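You operate a simulated robot arm through the tools that you are given. There is no shell and no other tool.

You run a simulated robot arm. Do the job below in one go: nothing can be reset, and whatever is moved stays where it is left.

Task
Press a wall tie into the left long bed, then lay the beige brick over it, down to the line.

Only the result counts: the job must be done as asked and must still hold three seconds after the hand-in. Knocking over, shifting, dropping, spilling or breaking anything else fails it.

Robot
A 6-joint arm with a two-finger parallel gripper, fixed in place. Base frame: the origin is on the floor under the middle of its stand, x ahead of it, y to its left, z up; the work surface is at about z = 640. Lengths are in mm, angles in rad, forces in N, time in s.
It reaches about 1313 mm from its shoulder. Its first joint turns from -2.897 to 2.897 rad. Payload 3.43 kg.
Tool frame: the origin (TCP) lies between the finger pads and is the grasp point; the fingertips stand 34 mm ahead of it; z points along the fingers, y is the line along which they close. Largest opening 128 mm; finger width 24, thickness 12; the body of the gripper, 48 by 130 mm, starts 96 mm behind the TCP.
Orientation is that of the tool frame in the base frame, as [roll, pitch, yaw] about the fixed x, y, z axes, in that order (R = Rz(yaw) Ry(pitch) Rx(roll)). With the fingers straight down and closing along the base's y, the tool's x points along the base's -x, its y along +y and its z along -z.

Tools
- The arm moves only by the tool jog_arm. Its argument "rows" is a list of rows, each a list of 7 numbers: the turn, a rotation vector about the base's x, y, z in rad, then the shift along the base's x, y, z in mm, then the gripper command, from -1 (shut) to 1 (fully open), values between in proportion. In form: [[wx, wy, wz, x, y, z, jaw], ...]. A call has 1 to 20 rows; each row shifts and turns the commanded pose from where the row before left it. A row lasts 0.2 s, in which the tool goes at most 50 mm and 0.15 rad; a call with a longer step from one row to the next is refused whole, and so is a gripper value outside its range. A pose out of reach is approached as far as the arm can. The call stops where the force on the tool passes 40 N (or 10 N more than at its start, if that is more) or the arm is blocked; 0.2 s more then pass. The fingers move at their own pace (about 153 mm/s each) and stop on an object; they squeeze with about 23 N. The grip force told is the motor's: it shows also when the fingers shut on nothing. Time passes only in rows, and 0.2 s behind the last, so rows that do not move let the fingers close. The reply holds the time, the measured pose of the TCP, the force on the tool along the base axes, the opening and the grip force, in the units named above and with some noise, with the torque about the TCP (base axes, N m) and any sound that the robot's microphone picked up, and new pictures: "show" is both (left out), scene, wrist or none.
- Cameras (640 x 400 px; columns grow to the right, rows downward): "scene" is fixed at [393, -483.9, 1258]; the picture's right is [0.98, -0.21, 0.00], its down [-0.08, -0.40, -0.91] and it looks along [0.19, 0.89, -0.40] (base axes); focal length 368 px, centre (320, 200). "wrist" rides on the gripper at [76, -11, -160] in the tool frame; the picture's right is [0.15, 0.99, 0.00], its down [-0.88, 0.13, -0.46] and it looks along [-0.45, 0.07, 0.89] (tool axes); focal length 234 px, centre (320, 200). There is no depth. A picture from a camera that has moved, and an enlarged one, comes with that camera's place and axes in the base frame and with its lens. The place of the scene camera against the robot may be out by one fixed shift of up to 25 mm in any direction.
- inspect(camera, box): a new picture of the part [left, top, right, bottom] of that camera's present view, enlarged. No time passes.
- sign_off(): hands the job in; it is judged then, once.

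Places have to be worked out from the pictures, the camera data and where the tool is seen. Open the gripper and draw the arm clear of the work before you hand the job in, unless the task says otherwise.

The tools are called after ">>>" as a command line: name --pt "numbers of a row" for each row, then --argument value for the rest, lists and objects as JSON in quotes. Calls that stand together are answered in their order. jog_arm: Moves the arm, as the interface text tells. Its arguments: {"type":"object","properties":{"rows":{"type":"array"},"show":{"type":"string","enum":["both","scene","wrist","none"]}},"required":["rows"]} The other tools are called the same way: inspect (camera, box) takes an enlarged picture of a part of a camera's view; sign_off () hands the job in.

At the start:

```text
t: 0.0
eef_pos: [504.1, 370.5, 1056.6]
tcp_rot: [3.141, 0.0, 3.14]
ft_force: [-0.3, -0.6, -0.1]
ft_torque: [-0.01, 0.0, -0.06]
opening: 127.8
grasp_force: 0.0
```

scene: 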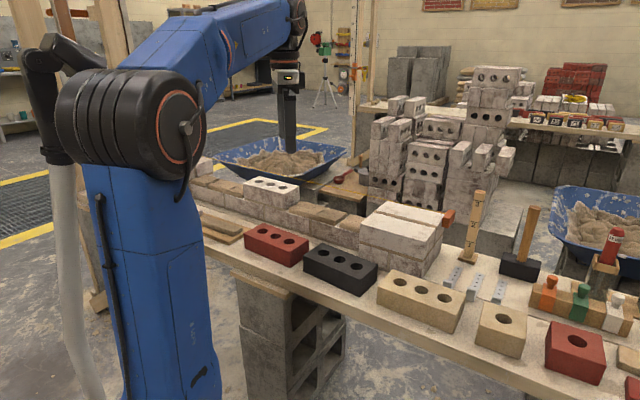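
wrist: 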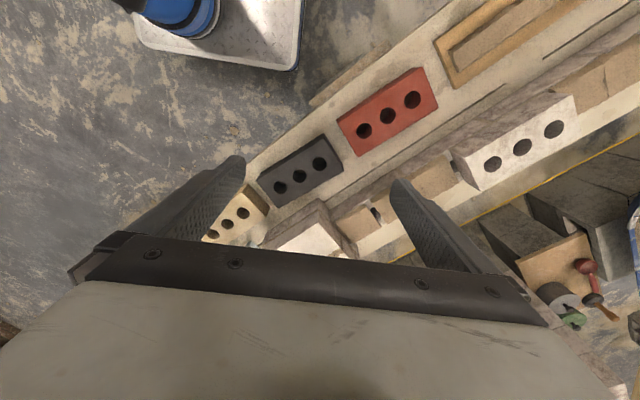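

I'll begin by taking enlarged views of the work area to find the beds, ties, bricks and the line.

>>> inspect --camera "scene" --box '[190, 150, 350, 250]'

>>> inspect --camera "scene" --box '[340, 180, 500, 280]'

>>> inspect --camera "scene" --box '[420, 230, 640, 380]'

>>> inspect --camera "wrist" --box '[200, 0, 640, 275]'

```text
4.00 times, centred on (270, 200) of scene
camera zoom: at [393.0, -483.9, 1258.0], right [0.98, -0.21, 0.0], down [-0.08, -0.4, -0.91], along [0.19, 0.89, -0.4], focal length 1472 px, centre (520, 200)
```

zoom: 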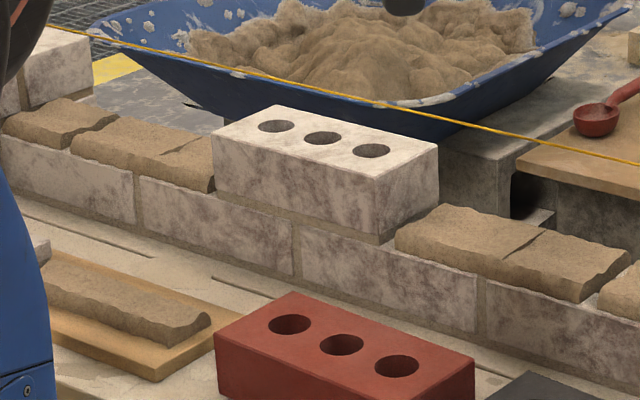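

```text
4.00 times, centred on (420, 230) of scene
camera zoom: at [393.0, -483.9, 1258.0], right [0.98, -0.21, 0.0], down [-0.08, -0.4, -0.91], along [0.19, 0.89, -0.4], focal length 1472 px, centre (-80, 80)
```

zoom: 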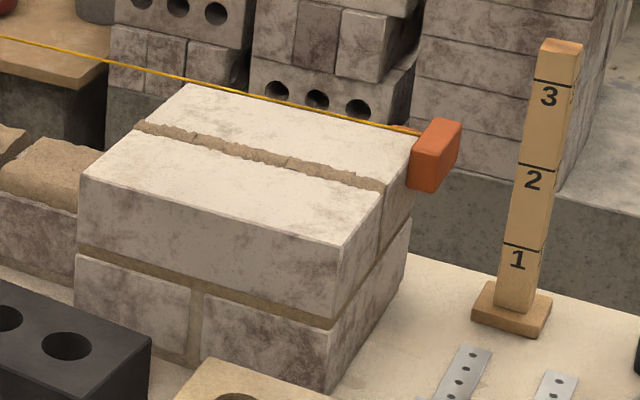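

```text
2.67 times, centred on (530, 305) of scene
camera zoom: at [393.0, -483.9, 1258.0], right [0.98, -0.21, 0.0], down [-0.08, -0.4, -0.91], along [0.19, 0.89, -0.4], focal length 981 px, centre (-240, -80)
```

zoom: 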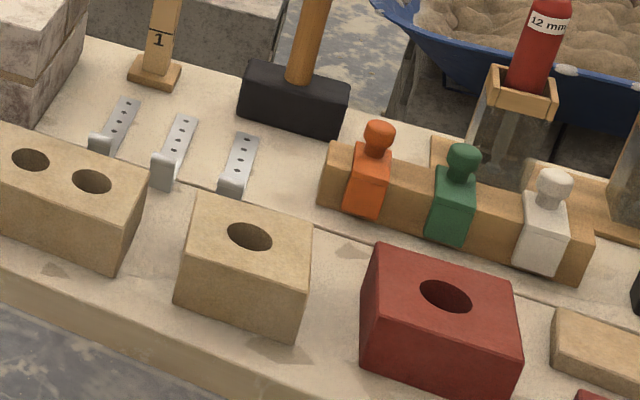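

```text
1.45 times, centred on (420, 138) of wrist
camera zoom: at [429.4, 360.0, 1218.4], right [-0.15, 0.99, 0.0], down [0.88, 0.13, 0.46], along [0.45, 0.07, -0.89], focal length 341 px, centre (174, 291)
```

zoom: 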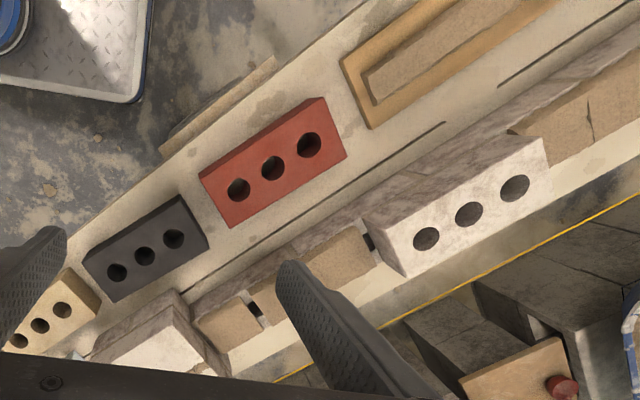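

The wall seems to run diagonally, from about (250, 900) on the left to (770, 350) on the right, with an orange line on its far side. I'll turn the tool to line up with the wall and move up over the left bed to see it from the wrist camera.

>>> jog_arm --pt "0 0 -0.0654 -17 38 0 1" --pt "0 0 -0.0654 -17 38 0 1" --pt "0 0 -0.0654 -17 38 0 1" --pt "0 0 -0.0654 -17 38 0 1" --pt "0 0 -0.0654 -17 38 0 1" --pt "0 0 -0.0654 -17 38 0 1" --pt "0 0 -0.0654 -17 38 0 1" --pt "0 0 -0.0654 -17 38 0 1" --pt "0 0 -0.0654 -17 38 0 1" --pt "0 0 -0.0654 -17 38 0 1" --pt "0 0 -0.0654 -17 38 0 1" --pt "0 0 -0.0654 -17 38 0 1" --show "both"

```text
t: 2.6
eef_pos: [301.7, 764.6, 997.0]
tcp_rot: [3.137, -0.002, 2.354]
ft_force: [-0.1, -1.2, 0.1]
ft_torque: [0.06, 0.0, -0.03]
opening: 127.9
grasp_force: 0.0
out of reach, approached as far as the arm can: row 9, 10, 11, 12
camera wrist: at [241.2, 808.9, 1159.4], right [0.6, 0.8, 0.0], down [0.71, -0.53, 0.45], along [0.37, -0.27, -0.89], focal length 234 px, centre (320, 200)
```

scene: 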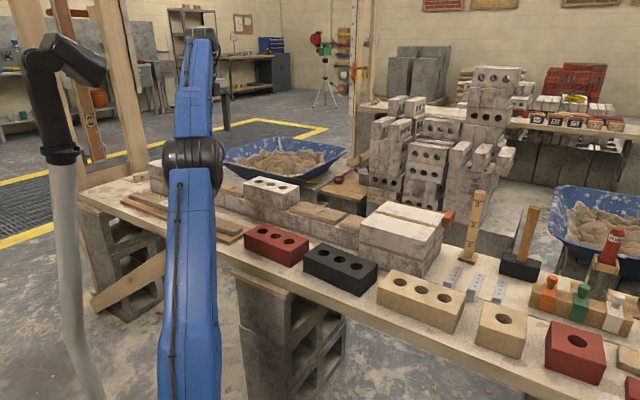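
wrist: 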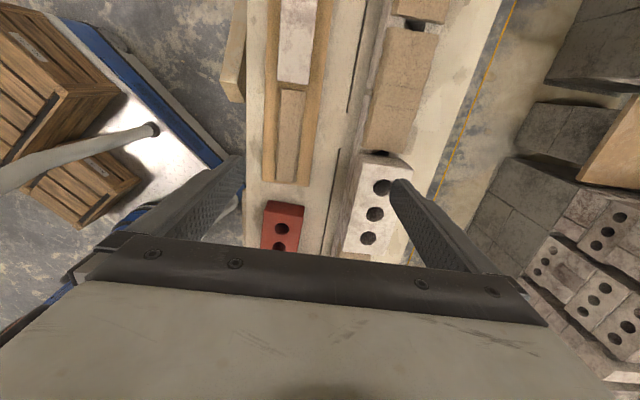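

The wrist view now shows the left part of the wall: a long bed left of the white brick, and another one beyond it. I'll enlarge it.

>>> inspect --camera "wrist" --box '[220, 0, 540, 200]'

>>> inspect --camera "scene" --box '[110, 150, 270, 250]'

>>> inspect --camera "scene" --box '[240, 160, 400, 260]'

```text
2.00 times, centred on (380, 100) of wrist
camera zoom: at [241.2, 808.9, 1159.4], right [0.6, 0.8, 0.0], down [0.71, -0.53, 0.45], along [0.37, -0.27, -0.89], focal length 468 px, centre (200, 400)
```

zoom: 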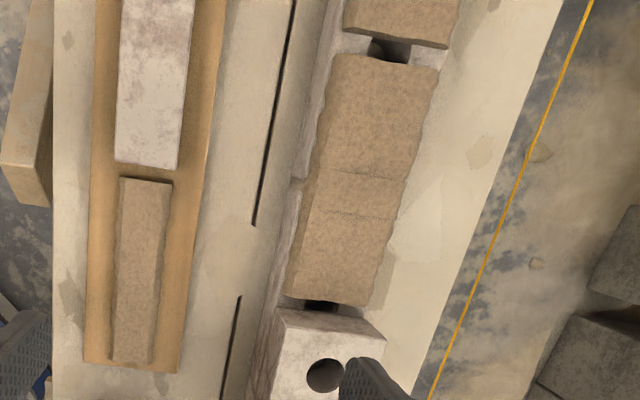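

```text
4.00 times, centred on (190, 200) of scene
camera zoom: at [393.0, -483.9, 1258.0], right [0.98, -0.21, 0.0], down [-0.08, -0.4, -0.91], along [0.19, 0.89, -0.4], focal length 1472 px, centre (840, 200)
```

zoom: 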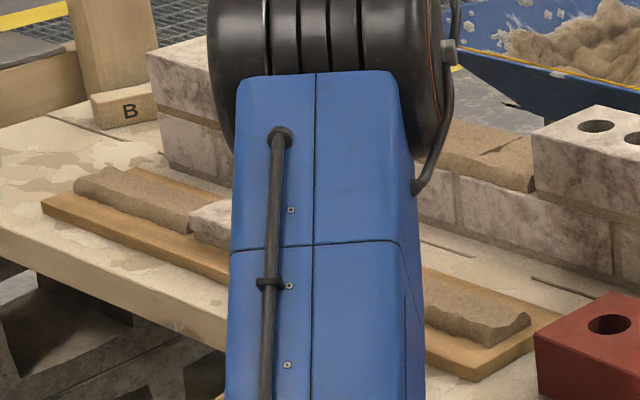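

```text
4.00 times, centred on (320, 210) of scene
camera zoom: at [393.0, -483.9, 1258.0], right [0.98, -0.21, 0.0], down [-0.08, -0.4, -0.91], along [0.19, 0.89, -0.4], focal length 1472 px, centre (320, 160)
```

zoom: 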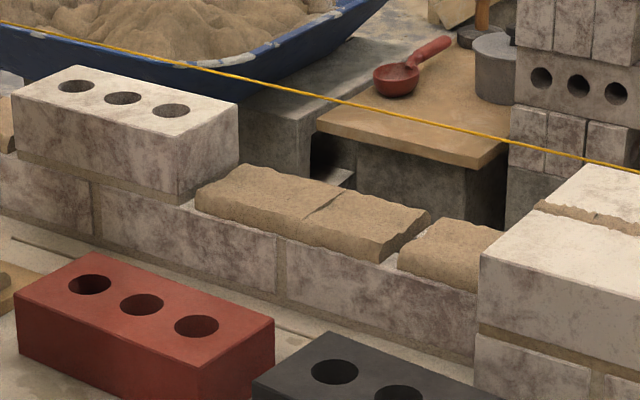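

The left long bed is centred near (341, 898). The gauge rod marks imply a course of about 67.5 mm, so course 2 tops out near z = 775. Next I'll go along the bench at a safe height to look at the ties and the beige brick.

>>> jog_arm --pt "0 0 0 34.9 -29.7 -3 1" --pt "0 0 0 34.9 -29.7 -3 1" --pt "0 0 0 34.9 -29.7 -3 1" --pt "0 0 0 34.9 -29.7 -3 1" --pt "0 0 0 34.9 -29.7 -3 1" --pt "0 0 0 34.9 -29.7 -3 1" --pt "0 0 0 34.9 -29.7 -3 1" --pt "0 0 0 34.9 -29.7 -3 1" --pt "0 0 0 34.9 -29.7 -3 1" --pt "0 0 0 34.9 -29.7 -3 1" --pt "0 0 0 34.9 -29.7 -3 1" --pt "0 0 0 34.9 -29.7 -3 1" --pt "0 0 0 34.9 -29.7 -3 1" --pt "0 0 0 34.9 -29.7 -3 1" --show "both"

```text
t: 5.6
eef_pos: [790.3, 351.2, 957.4]
tcp_rot: [-3.141, 0.0, 2.357]
ft_force: [0.5, -0.3, 0.7]
ft_torque: [-0.04, -0.05, -0.01]
opening: 128.1
grasp_force: 0.1
camera wrist: at [730.1, 395.4, 1119.4], right [0.59, 0.8, 0.0], down [0.72, -0.53, 0.46], along [0.37, -0.27, -0.89], focal length 234 px, centre (320, 200)
```

scene: 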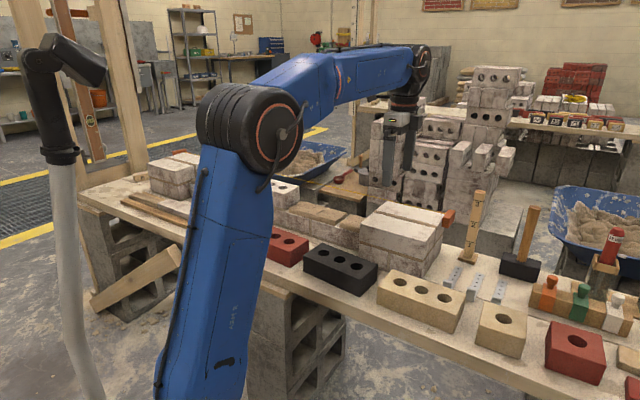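
wrist: 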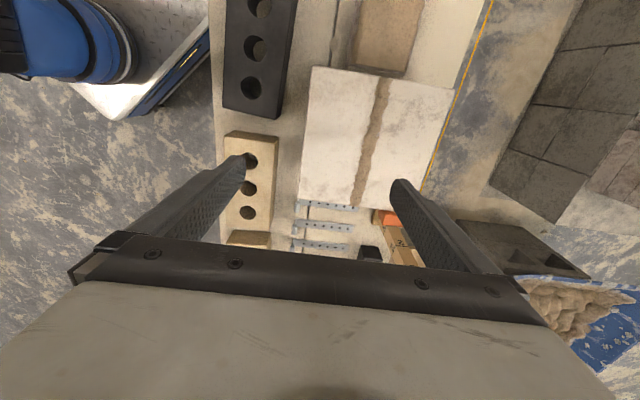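

The three ties lie across near (985, 210), with the bent ends on the robot's side. I'll come closer and lower to see them in detail.

>>> jog_arm --pt "0 0 0 31 -22 -19 1" --pt "0 0 0 31 -22 -19 1" --pt "0 0 0 31 -22 -19 1" --pt "0 0 0 31 -22 -19 1" --pt "0 0 0 31 -22 -19 1" --show "wrist"

>>> inspect --camera "wrist" --box '[220, 80, 420, 205]'

>>> inspect --camera "scene" --box '[420, 250, 540, 325]'

```text
t: 6.8
eef_pos: [945.5, 238.2, 862.9]
tcp_rot: [3.14, 0.0, 2.357]
ft_force: [-0.9, 0.5, 0.8]
ft_torque: [-0.05, -0.08, -0.02]
opening: 127.7
grasp_force: 0.0
camera wrist: at [885.0, 283.5, 1023.8], right [0.6, 0.8, 0.0], down [0.71, -0.53, 0.46], along [0.37, -0.27, -0.89], focal length 234 px, centre (320, 200)
```

wrist: 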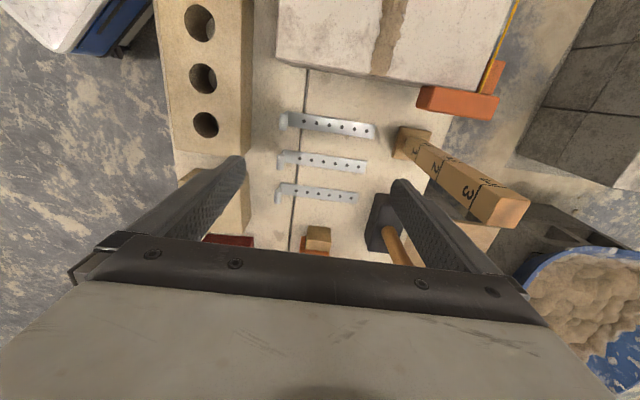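

```text
3.20 times, centred on (320, 142) of wrist
camera zoom: at [885.0, 283.5, 1023.8], right [0.6, 0.8, 0.0], down [0.71, -0.53, 0.46], along [0.37, -0.27, -0.89], focal length 749 px, centre (320, 384)
```

zoom: 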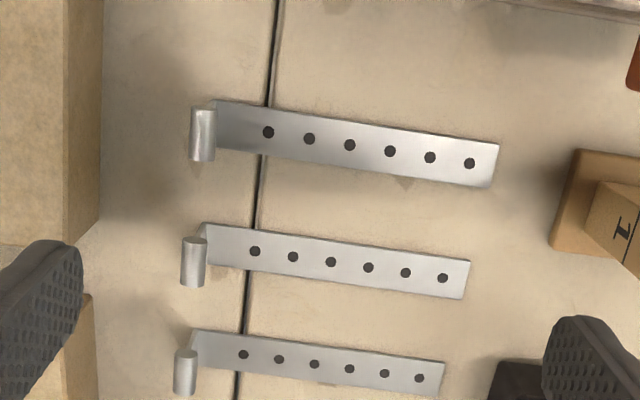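

```text
5.33 times, centred on (480, 288) of scene
camera zoom: at [393.0, -483.9, 1258.0], right [0.98, -0.21, 0.0], down [-0.08, -0.4, -0.91], along [0.19, 0.89, -0.4], focal length 1962 px, centre (-533, -267)
```

zoom: 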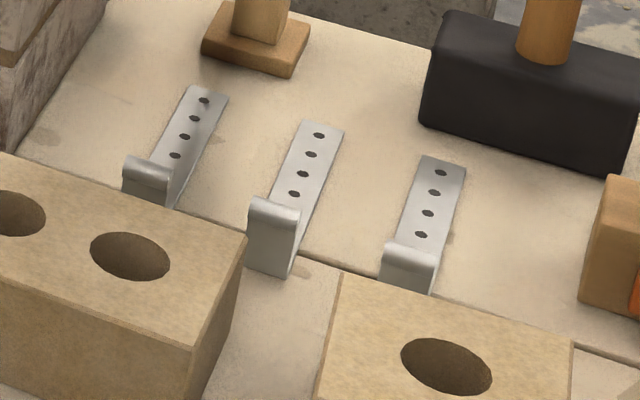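

I chose the middle tie. Its strip is about 140 x 21 mm, centred near (990, 218), with its rolled upstand near (940, 168). I'll move above the upstand with the jaws partly closed and check again.

>>> jog_arm --pt "0 0 0 -1.8 -23.4 -21 0.2" --pt "0 0 0 -1.8 -23.4 -21 -0.1" --pt "0 0 0 -1.8 -23.4 -21 -0.1" --pt "0 0 0 0 0 0 -0.1" --show "wrist"

>>> inspect --camera "wrist" --box '[220, 80, 420, 205]'

>>> inspect --camera "scene" --box '[420, 210, 580, 310]'

```text
t: 7.8
eef_pos: [938.5, 166.8, 799.2]
tcp_rot: [-3.141, 0.0, 2.357]
ft_force: [0.4, 0.1, -0.3]
ft_torque: [0.0, -0.01, -0.01]
opening: 57.6
grasp_force: 0.1
camera wrist: at [879.2, 211.8, 959.6], right [0.6, 0.8, 0.0], down [0.71, -0.53, 0.46], along [0.37, -0.27, -0.89], focal length 234 px, centre (320, 200)
```

wrist: 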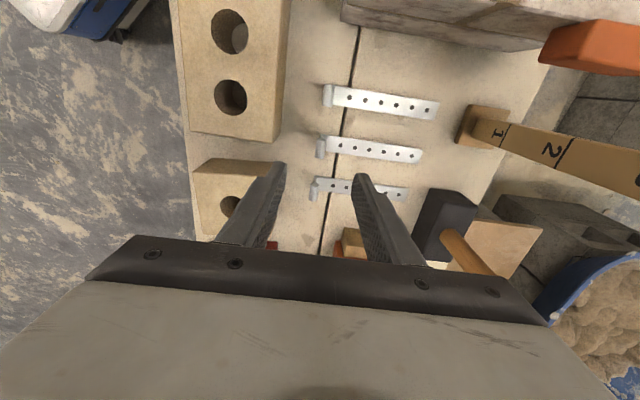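

```text
3.20 times, centred on (320, 142) of wrist
camera zoom: at [879.2, 211.8, 959.6], right [0.6, 0.8, 0.0], down [0.71, -0.53, 0.46], along [0.37, -0.27, -0.89], focal length 749 px, centre (320, 384)
```

zoom: 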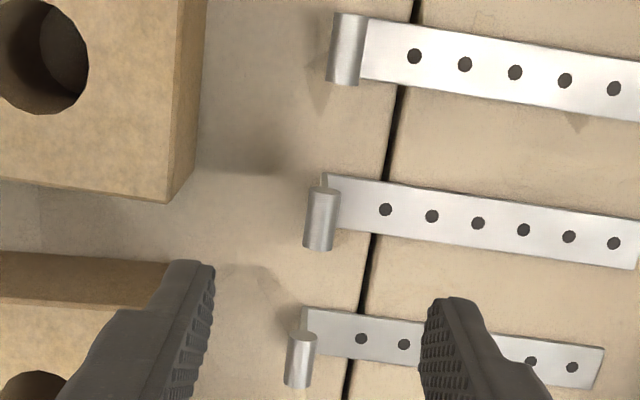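

```text
4.00 times, centred on (500, 260) of scene
camera zoom: at [393.0, -483.9, 1258.0], right [0.98, -0.21, 0.0], down [-0.08, -0.4, -0.91], along [0.19, 0.89, -0.4], focal length 1472 px, centre (-400, -40)
```

zoom: 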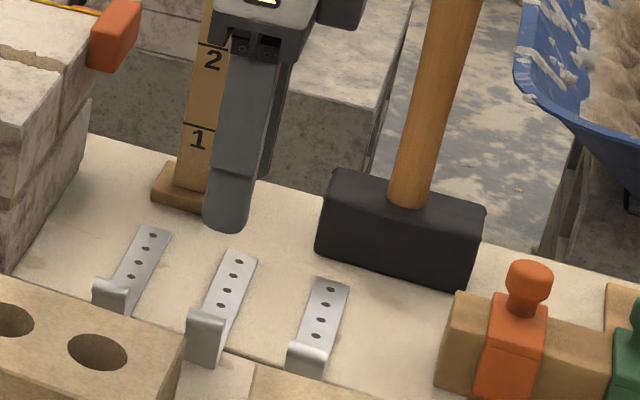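

The tab is directly under the TCP, measured at (940, 167). There is room for the front finger in the gap between the two beige bricks, so I'll go down to just above the strip.

>>> jog_arm --pt "0 0 0 1 0 -28 -0.3" --pt "0 0 0 0 0 -28 -0.3" --pt "0 0 0 0 0 -28 -0.3" --pt "0 0 0 0 0 -22 -0.3" --show "both"

>>> inspect --camera "wrist" --box '[240, 90, 400, 190]'

>>> inspect --camera "scene" --box '[420, 240, 540, 315]'

```text
t: 8.8
eef_pos: [942.4, 165.4, 693.6]
tcp_rot: [-3.141, -0.001, 2.355]
ft_force: [0.3, 1.0, 0.7]
ft_torque: [0.0, 0.02, 0.03]
opening: 44.9
grasp_force: 0.0
camera wrist: at [880.4, 211.7, 854.8], right [0.6, 0.8, 0.0], down [0.71, -0.53, 0.46], along [0.37, -0.27, -0.89], focal length 234 px, centre (320, 200)
```

scene: 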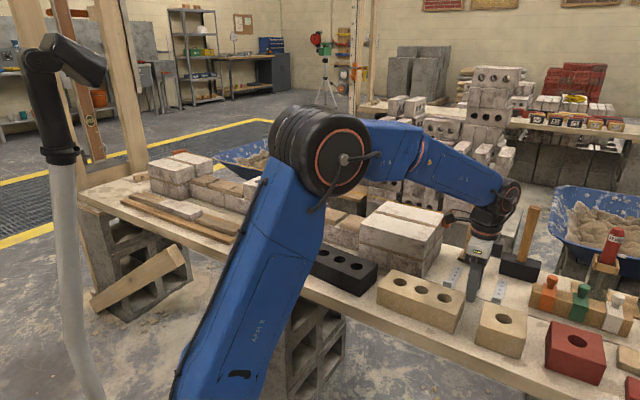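
wrist: 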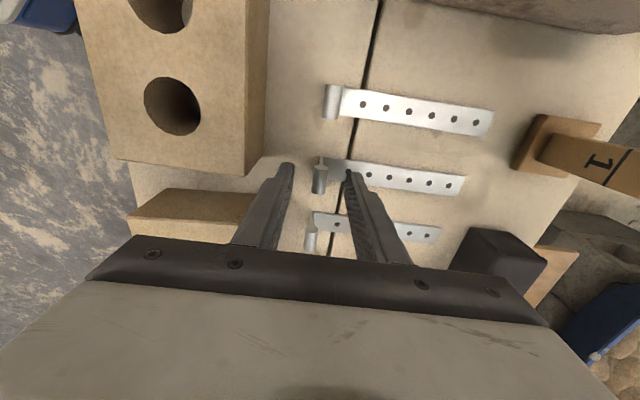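

```text
4.00 times, centred on (320, 140) of wrist
camera zoom: at [880.4, 211.7, 854.8], right [0.6, 0.8, 0.0], down [0.71, -0.53, 0.46], along [0.37, -0.27, -0.89], focal length 937 px, centre (320, 440)
```

zoom: 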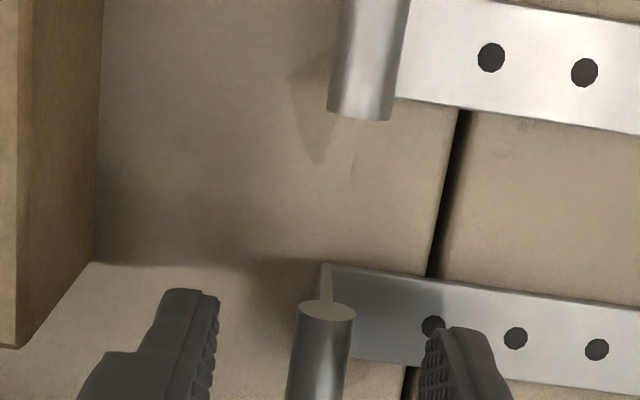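

```text
5.33 times, centred on (480, 278) of scene
camera zoom: at [393.0, -483.9, 1258.0], right [0.98, -0.21, 0.0], down [-0.08, -0.4, -0.91], along [0.19, 0.89, -0.4], focal length 1962 px, centre (-533, -213)
```

zoom: 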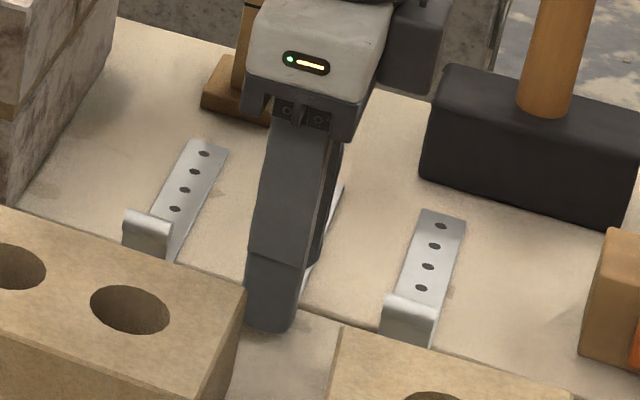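

The fingertips straddle the rolled upstand evenly. I'll go down another 12 mm, staying above the strip, and then close.

>>> jog_arm --pt "0 0 0 0 0 -7 -0.3" --pt "0 0 0 0 0 -6 -0.3" --pt "0 0 0 0 0 0 -0.6" --pt "0 0 0 0 0 0 -1" --pt "0 0 0 0 0 0 -1" --pt "0 0 0 0 0 0 -1" --show "wrist"

>>> inspect --camera "wrist" --box '[240, 90, 400, 190]'

```text
t: 10.2
eef_pos: [941.3, 168.1, 679.9]
tcp_rot: [3.141, 0.002, 2.355]
ft_force: [-0.2, 0.6, 0.3]
ft_torque: [0.01, 0.02, 0.01]
opening: 10.7
grasp_force: 23.3
camera wrist: at [880.6, 212.7, 841.7], right [0.6, 0.8, 0.0], down [0.71, -0.53, 0.46], along [0.37, -0.27, -0.89], focal length 234 px, centre (320, 200)
```

wrist: 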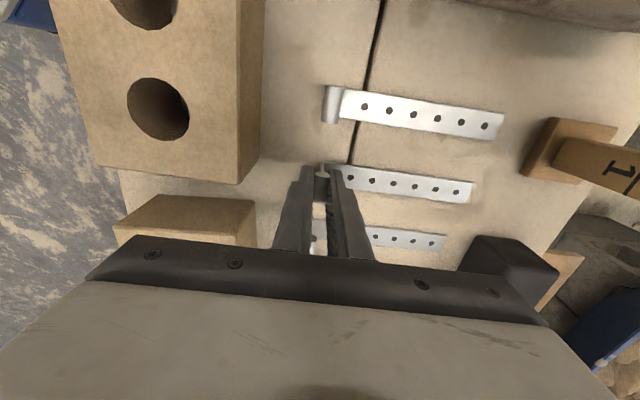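

```text
4.00 times, centred on (320, 140) of wrist
camera zoom: at [880.6, 212.7, 841.7], right [0.6, 0.8, 0.0], down [0.71, -0.53, 0.46], along [0.37, -0.27, -0.89], focal length 937 px, centre (320, 440)
```

zoom: 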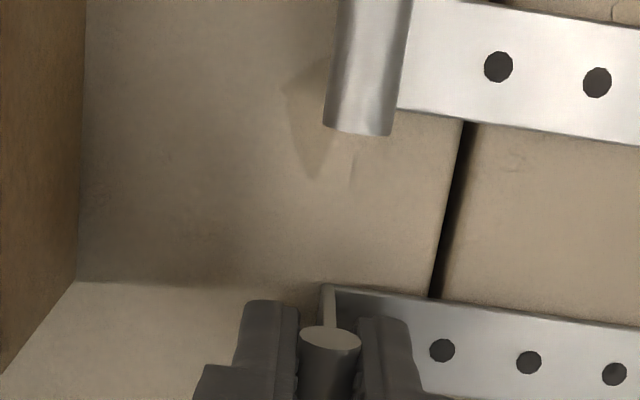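

The jaws are holding the roll: opening 10.7 mm, 23 N. I'll lift straight up and check that the tie comes along level.

>>> jog_arm --pt "0 0 0 0 0 10 -1" --pt "0 0 0 0 0 15 -1" --pt "0 0 0 0 0 30 -1" --pt "0 0 0 0 0 40 -1" --pt "0 0 0 0 0 40 -1" --pt "0 0 0 0 0 0 -1" --show "both"

>>> inspect --camera "wrist" --box '[240, 100, 480, 250]'

>>> inspect --camera "scene" --box '[420, 190, 580, 290]'

```text
t: 11.6
eef_pos: [940.5, 166.2, 814.3]
tcp_rot: [3.142, 0.001, 2.357]
ft_force: [-0.4, 0.0, -1.0]
ft_torque: [-0.09, 0.03, 0.0]
opening: 10.9
grasp_force: 22.3
camera wrist: at [880.4, 212.3, 976.2], right [0.6, 0.8, 0.0], down [0.71, -0.53, 0.46], along [0.37, -0.27, -0.89], focal length 234 px, centre (320, 200)
```

scene: 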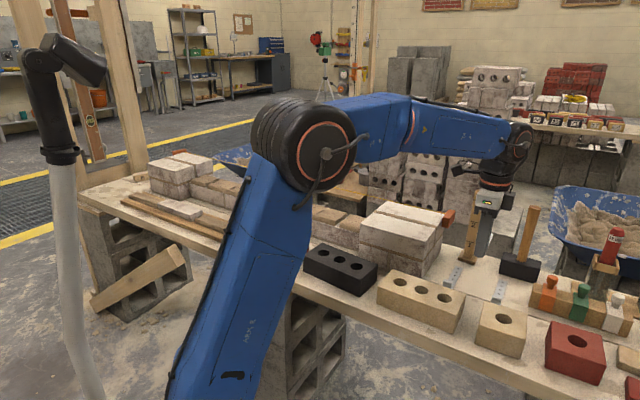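
wrist: 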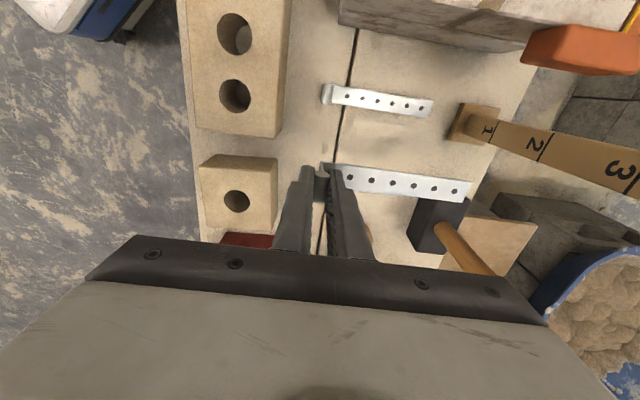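

```text
2.67 times, centred on (360, 175) of wrist
camera zoom: at [880.4, 212.3, 976.2], right [0.6, 0.8, 0.0], down [0.71, -0.53, 0.46], along [0.37, -0.27, -0.89], focal length 624 px, centre (213, 267)
```

zoom: 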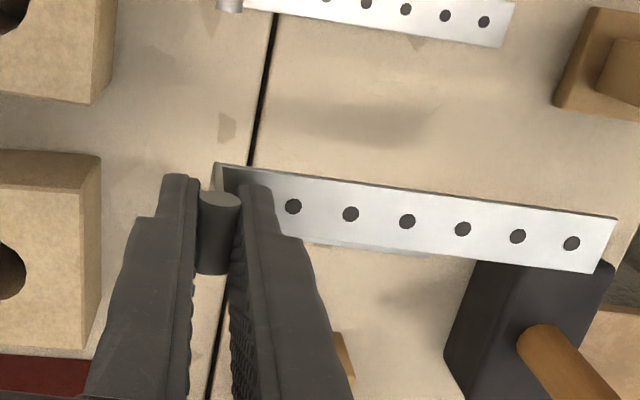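

```text
4.00 times, centred on (500, 240) of scene
camera zoom: at [393.0, -483.9, 1258.0], right [0.98, -0.21, 0.0], down [-0.08, -0.4, -0.91], along [0.19, 0.89, -0.4], focal length 1472 px, centre (-400, 40)
```

zoom: 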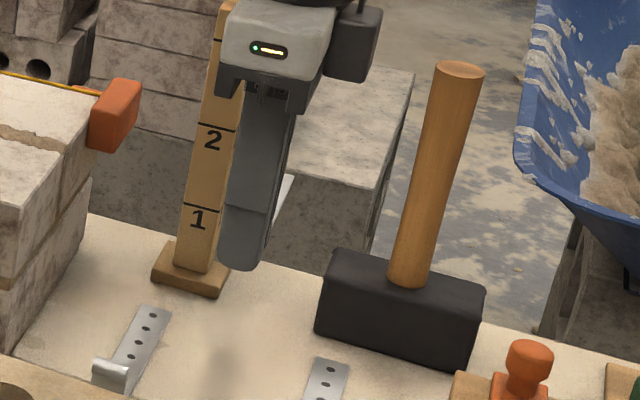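

The tie is held level. I'll lift it a little more and carry it left, parallel to the wall and in front of it, keeping well clear of the rod and the lead.

>>> jog_arm --pt "0 0 0 0 0 30 -1" --pt "0 0 0 -20 20 10 -1" --pt "0 0 0 -31 31 0 -1" --pt "0 0 0 -31 31 0 -1" --pt "0 0 0 -31 31 0 -1" --pt "0 0 0 -31 31 0 -1" --pt "0 0 0 -31 31 0 -1" --pt "0 0 0 -31 31 0 -1" --pt "0 0 0 -31 31 0 -1" --pt "0 0 0 -31 31 0 -1" --pt "0 0 0 -31 31 0 -1" --pt "0 0 0 -31 31 0 -1" --pt "0 0 0 -31 31 0 -1" --pt "0 0 0 -31 31 0 -1" --pt "0 0 0 -31 31 0 -1" --pt "0 0 0 -31 31 0 -1" --pt "0 0 0 -31 31 0 -1" --pt "0 0 0 -31 31 0 -1" --pt "0 0 0 -31 31 0 -1" --pt "0 0 0 -15 15 0 -1" --show "both"

```text
t: 15.8
eef_pos: [379.3, 728.7, 855.2]
tcp_rot: [-3.141, 0.0, 2.357]
ft_force: [-0.9, -0.4, 0.1]
ft_torque: [-0.04, 0.02, 0.0]
opening: 11.1
grasp_force: 22.3
camera wrist: at [318.2, 774.6, 1016.5], right [0.6, 0.8, 0.0], down [0.71, -0.53, 0.46], along [0.37, -0.27, -0.89], focal length 234 px, centre (320, 200)
```

scene: 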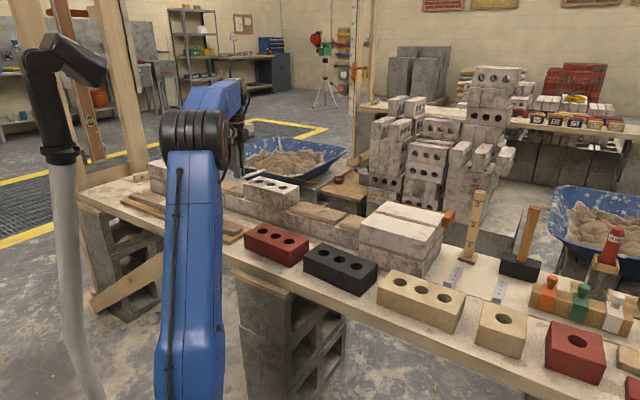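
wrist: 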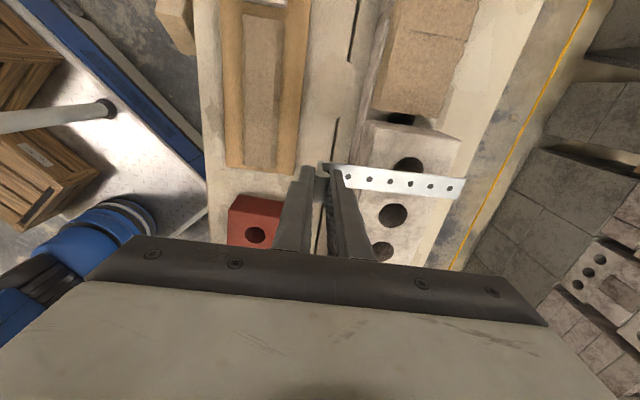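

I'm now above the white brick. I'll look closely here for the wall's direction and the bed's edges.

>>> inspect --camera "wrist" --box '[320, 0, 560, 150]'

>>> inspect --camera "wrist" --box '[300, 110, 540, 260]'

```text
2.67 times, centred on (440, 75) of wrist
camera zoom: at [318.2, 774.6, 1016.5], right [0.6, 0.8, 0.0], down [0.71, -0.53, 0.46], along [0.37, -0.27, -0.89], focal length 624 px, centre (0, 533)
```

zoom: 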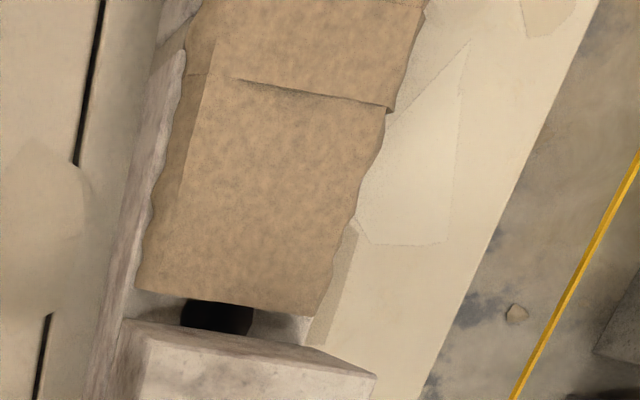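

```text
2.67 times, centred on (420, 185) of wrist
camera zoom: at [318.2, 774.6, 1016.5], right [0.6, 0.8, 0.0], down [0.71, -0.53, 0.46], along [0.37, -0.27, -0.89], focal length 624 px, centre (53, 240)
```

zoom: 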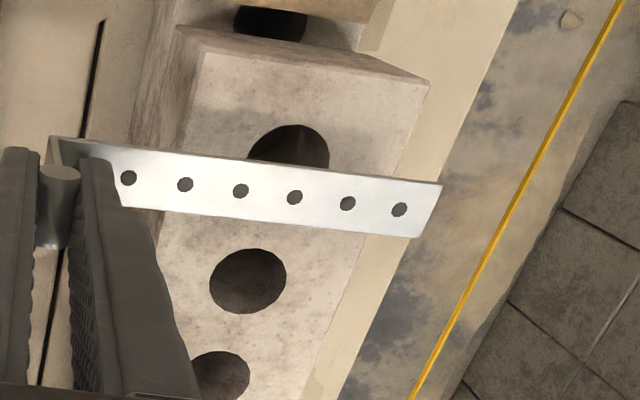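

From this view the white brick's left end is at about s = 290 along the wall, the wall centre line is about n = 881, and the bed runs from about s = 304 with its middle near s = 395. I'll move the tie over the middle of the bed, staying high.

>>> jog_arm --pt "0 0 0 -22.8 29.8 0 -1" --pt "0 0 0 -22.8 29.8 0 -1" --pt "0 0 0 -22.8 29.8 -3 -1" --pt "0 0 0 -22.8 29.8 -3 -1" --pt "0 0 0 0 0 -20 -1" --show "both"

>>> inspect --camera "wrist" --box '[300, 0, 540, 150]'

>>> inspect --camera "wrist" --box '[280, 110, 520, 260]'

```text
t: 17.0
eef_pos: [287.3, 850.6, 827.2]
tcp_rot: [-3.14, 0.0, 2.356]
ft_force: [-0.5, 1.3, 0.1]
ft_torque: [0.0, 0.02, 0.01]
opening: 10.7
grasp_force: 22.4
camera wrist: at [227.0, 895.1, 989.2], right [0.6, 0.8, 0.0], down [0.71, -0.53, 0.46], along [0.37, -0.27, -0.89], focal length 234 px, centre (320, 200)
```

scene: 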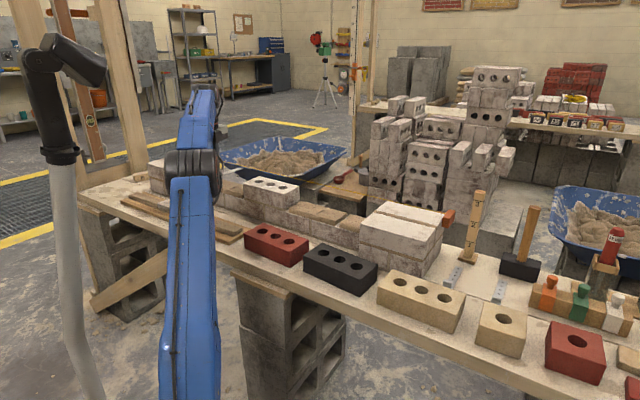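
wrist: 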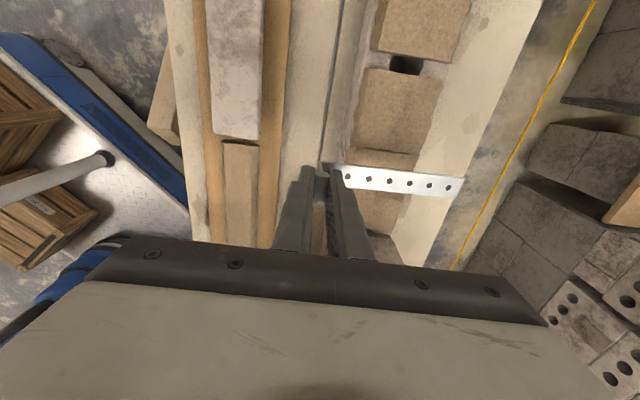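

```text
2.67 times, centred on (420, 75) of wrist
camera zoom: at [227.0, 895.1, 989.2], right [0.6, 0.8, 0.0], down [0.71, -0.53, 0.46], along [0.37, -0.27, -0.89], focal length 624 px, centre (53, 533)
```

zoom: 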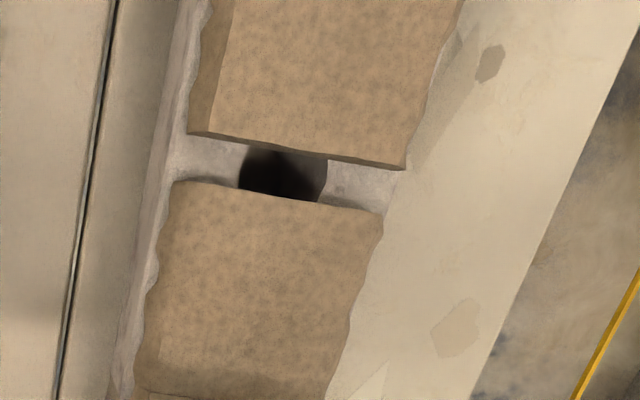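

```text
2.67 times, centred on (400, 185) of wrist
camera zoom: at [227.0, 895.1, 989.2], right [0.6, 0.8, 0.0], down [0.71, -0.53, 0.46], along [0.37, -0.27, -0.89], focal length 624 px, centre (107, 240)
```

zoom: 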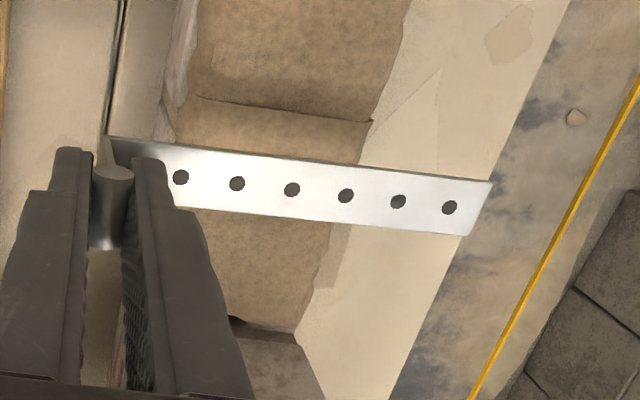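

The bed spans s = 304 to 491 and has a central band at s = 382 to 412. The tie is over it, offset about 3 mm to the left. I'll correct that and come down to just above the mortar, to compare them at the same depth.

>>> jog_arm --pt "0 0 0 2 -2 -16 -1" --pt "0 0 0 0 0 -16 -1" --pt "0 0 0 0 0 -12 -1" --pt "0 0 0 0 0 0 -1" --show "both"

>>> inspect --camera "wrist" --box '[280, 80, 520, 230]'

>>> inspect --camera "scene" --box '[180, 140, 300, 215]'

```text
t: 18.0
eef_pos: [289.9, 846.1, 783.7]
tcp_rot: [3.141, 0.002, 2.358]
ft_force: [-0.3, 0.6, -1.2]
ft_torque: [-0.04, 0.01, -0.03]
opening: 10.9
grasp_force: 22.5
camera wrist: at [229.1, 892.3, 945.9], right [0.6, 0.8, 0.0], down [0.71, -0.53, 0.46], along [0.37, -0.27, -0.89], focal length 234 px, centre (320, 200)
```

scene: 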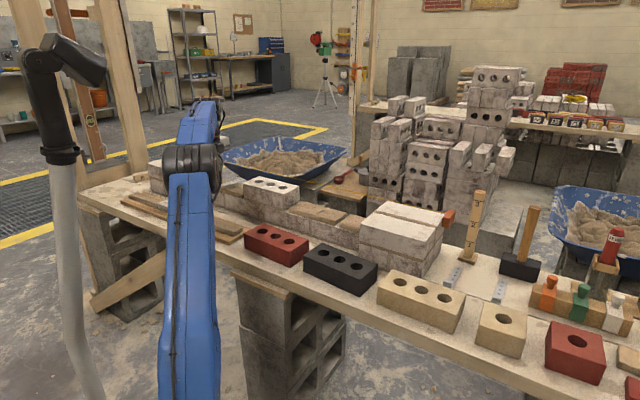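
wrist: 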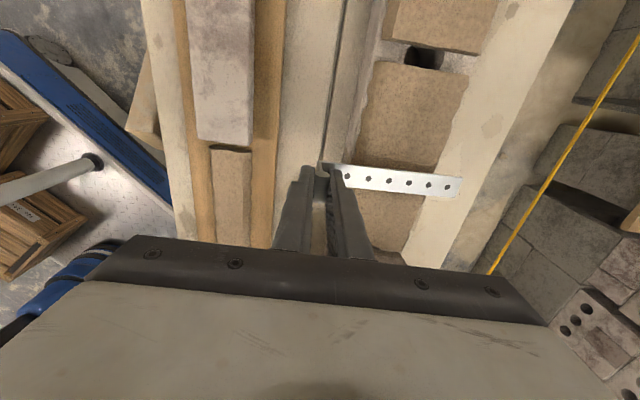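

```text
2.67 times, centred on (400, 155) of wrist
camera zoom: at [229.1, 892.3, 945.9], right [0.6, 0.8, 0.0], down [0.71, -0.53, 0.46], along [0.37, -0.27, -0.89], focal length 624 px, centre (107, 320)
```

zoom: 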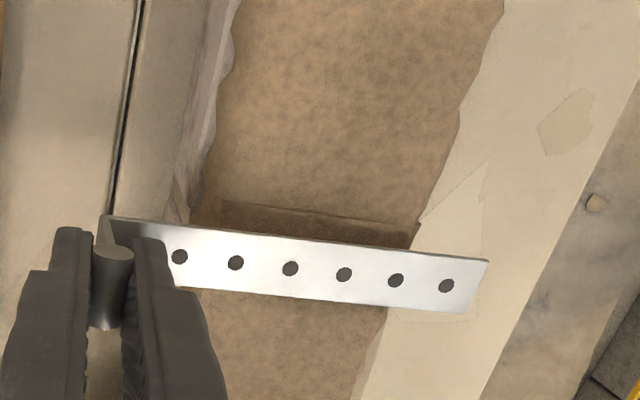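

```text
5.33 times, centred on (240, 178) of scene
camera zoom: at [393.0, -483.9, 1258.0], right [0.98, -0.21, 0.0], down [-0.08, -0.4, -0.91], along [0.19, 0.89, -0.4], focal length 1962 px, centre (747, 320)
```

zoom: 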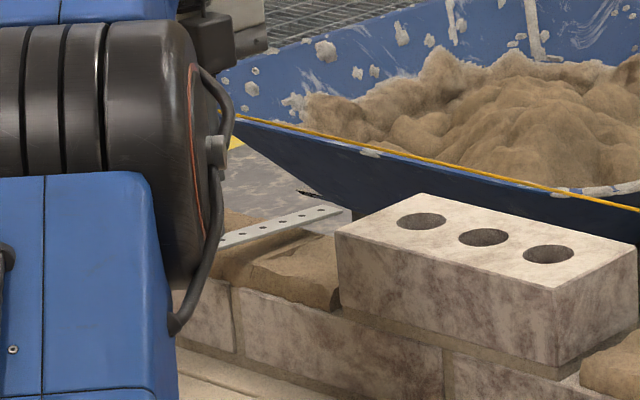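

The strip is centred on the bed's band within about 1 mm, but its far end droops roughly 5° because it can pivot on the roll. I'll lower slowly so the bed levels it, watching the force.

>>> jog_arm --pt "0 0 0 0 0 -3 -1" --pt "0 0 0 0 0 -3 -1" --pt "0 0 0 0 0 -2 -1" --pt "0 0 0 0 0 -2 -1" --show "wrist"

>>> inspect --camera "wrist" --box '[280, 80, 520, 230]'

>>> inspect --camera "scene" --box '[215, 165, 295, 215]'

```text
t: 19.0
eef_pos: [288.7, 846.8, 774.8]
tcp_rot: [-3.142, -0.001, 2.355]
ft_force: [-0.8, 0.6, 0.5]
ft_torque: [0.05, -0.02, 0.0]
opening: 10.5
grasp_force: 23.4
camera wrist: at [228.2, 891.7, 936.2], right [0.6, 0.8, 0.0], down [0.71, -0.53, 0.46], along [0.37, -0.27, -0.89], focal length 234 px, centre (320, 200)
```

wrist: 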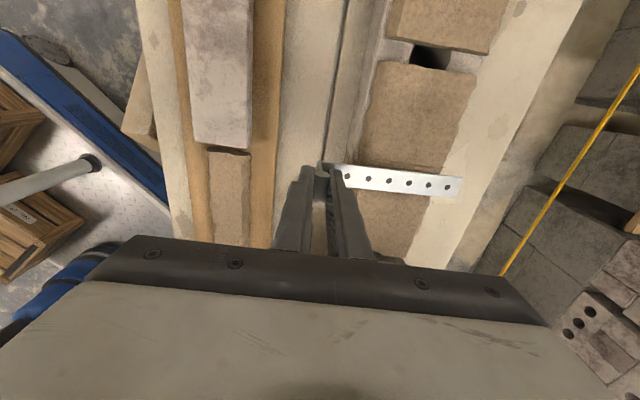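

```text
2.67 times, centred on (400, 155) of wrist
camera zoom: at [228.2, 891.7, 936.2], right [0.6, 0.8, 0.0], down [0.71, -0.53, 0.46], along [0.37, -0.27, -0.89], focal length 624 px, centre (107, 320)
```

zoom: 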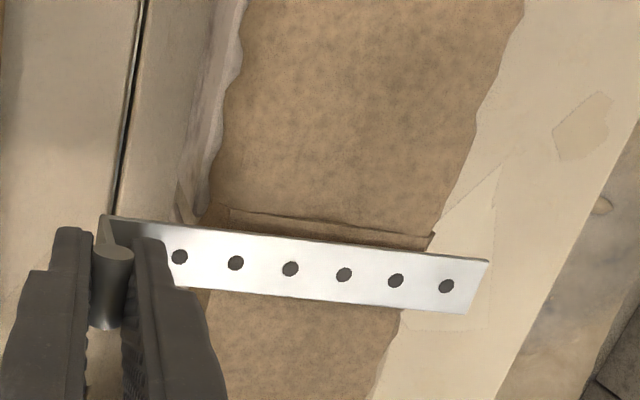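

```text
8.00 times, centred on (255, 190) of scene
camera zoom: at [393.0, -483.9, 1258.0], right [0.98, -0.21, 0.0], down [-0.08, -0.4, -0.91], along [0.19, 0.89, -0.4], focal length 2943 px, centre (840, 280)
```

zoom: 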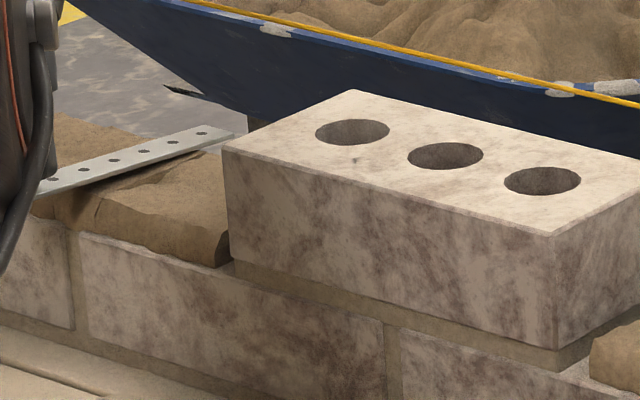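

The strip is still just clear of the mortar. I'll keep lowering in small steps.

>>> jog_arm --pt "0 0 0 0 0 -2 -1" --pt "0 0 0 0 0 -2 -1" --pt "0 0 0 0 0 -2 -1" --show "none"

>>> inspect --camera "wrist" --box '[280, 80, 520, 230]'

>>> inspect --camera "scene" --box '[215, 165, 295, 215]'

```text
t: 19.8
eef_pos: [289.0, 846.6, 769.1]
tcp_rot: [-3.14, 0.0, 2.355]
ft_force: [-0.3, 0.2, -0.4]
ft_torque: [0.06, -0.03, 0.01]
opening: 10.8
grasp_force: 23.1
```

```text
2.67 times, centred on (400, 155) of wrist
camera zoom: at [228.1, 891.2, 930.1], right [0.6, 0.8, 0.0], down [0.71, -0.53, 0.46], along [0.37, -0.27, -0.89], focal length 624 px, centre (107, 320)
```

zoom: 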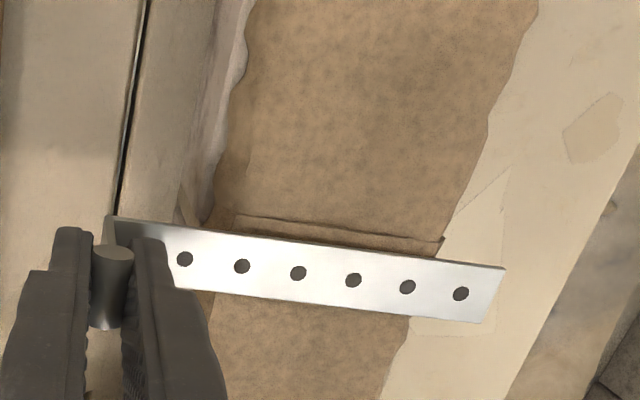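

```text
8.00 times, centred on (255, 190) of scene
camera zoom: at [393.0, -483.9, 1258.0], right [0.98, -0.21, 0.0], down [-0.08, -0.4, -0.91], along [0.19, 0.89, -0.4], focal length 2943 px, centre (840, 280)
```

zoom: 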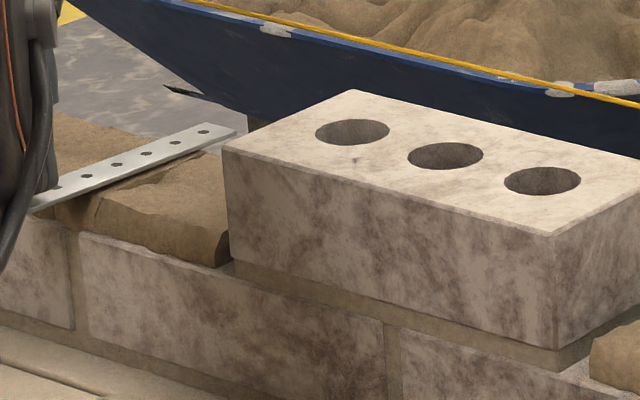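

The far end has touched and the strip is now almost level, with the bed top near z = 729. I'll seat it 2 mm further with a 1.4 mm trim to the left, then check the forces.

>>> jog_arm --pt "0 0 0 -1 1 0 -1" --pt "0 0 0 0 0 -1 -1" --pt "0 0 0 0 0 -1 -1" --pt "0 0 0 0 0 0 -1" --show "none"

>>> inspect --camera "wrist" --box '[280, 80, 520, 230]'

```text
t: 20.8
eef_pos: [288.6, 847.8, 767.5]
tcp_rot: [3.141, 0.0, 2.356]
ft_force: [-1.2, -0.6, 0.2]
ft_torque: [0.01, 0.0, 0.0]
opening: 11.0
grasp_force: 23.1
```

```text
2.67 times, centred on (400, 155) of wrist
camera zoom: at [228.0, 893.0, 928.6], right [0.6, 0.8, 0.0], down [0.71, -0.53, 0.46], along [0.37, -0.27, -0.89], focal length 624 px, centre (107, 320)
```

zoom: 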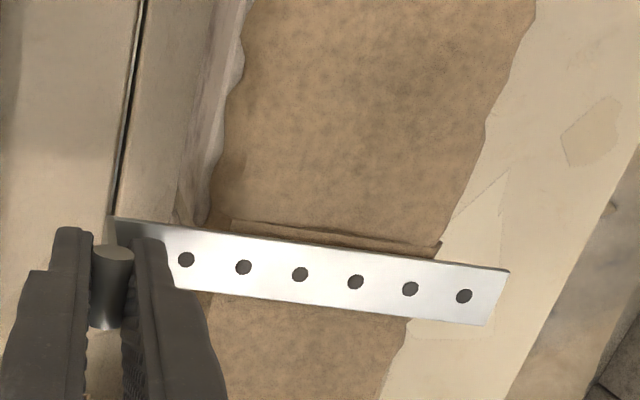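

The strip is now level at TCP z = 767.5 with almost no force. I'll press a little further while still holding it, to feel how the mortar responds.

>>> jog_arm --pt "0 0 0 0 0 -1 -1" --pt "0 0 0 0 0 -1 -1" --pt "0 0 0 0 0 -1 -1" --pt "0 0 0 0 0 0 -1" --show "none"

>>> inspect --camera "wrist" --box '[280, 80, 520, 230]'

>>> inspect --camera "scene" --box '[215, 165, 295, 215]'

```text
t: 21.8
eef_pos: [288.2, 847.6, 764.6]
tcp_rot: [3.141, 0.0, 2.356]
ft_force: [-0.7, -1.4, 2.6]
ft_torque: [0.01, -0.02, -0.02]
opening: 10.9
grasp_force: 23.2
```

```text
2.67 times, centred on (400, 155) of wrist
camera zoom: at [227.5, 892.7, 925.6], right [0.6, 0.8, 0.0], down [0.71, -0.53, 0.46], along [0.37, -0.27, -0.89], focal length 624 px, centre (107, 320)
```

zoom: 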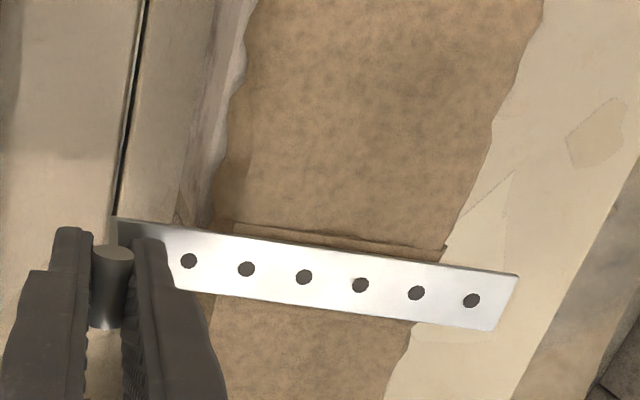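

```text
8.00 times, centred on (255, 190) of scene
camera zoom: at [393.0, -483.9, 1258.0], right [0.98, -0.21, 0.0], down [-0.08, -0.4, -0.91], along [0.19, 0.89, -0.4], focal length 2943 px, centre (840, 280)
```

zoom: 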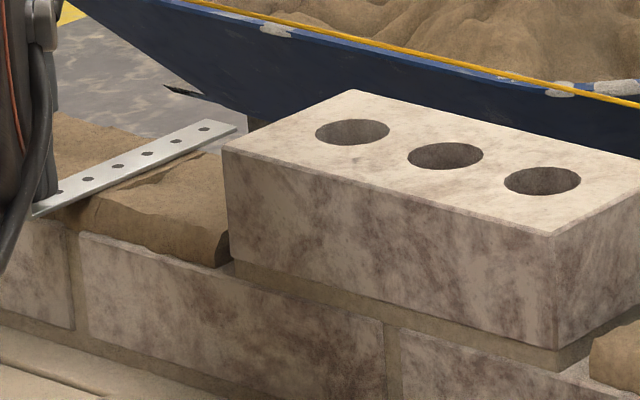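

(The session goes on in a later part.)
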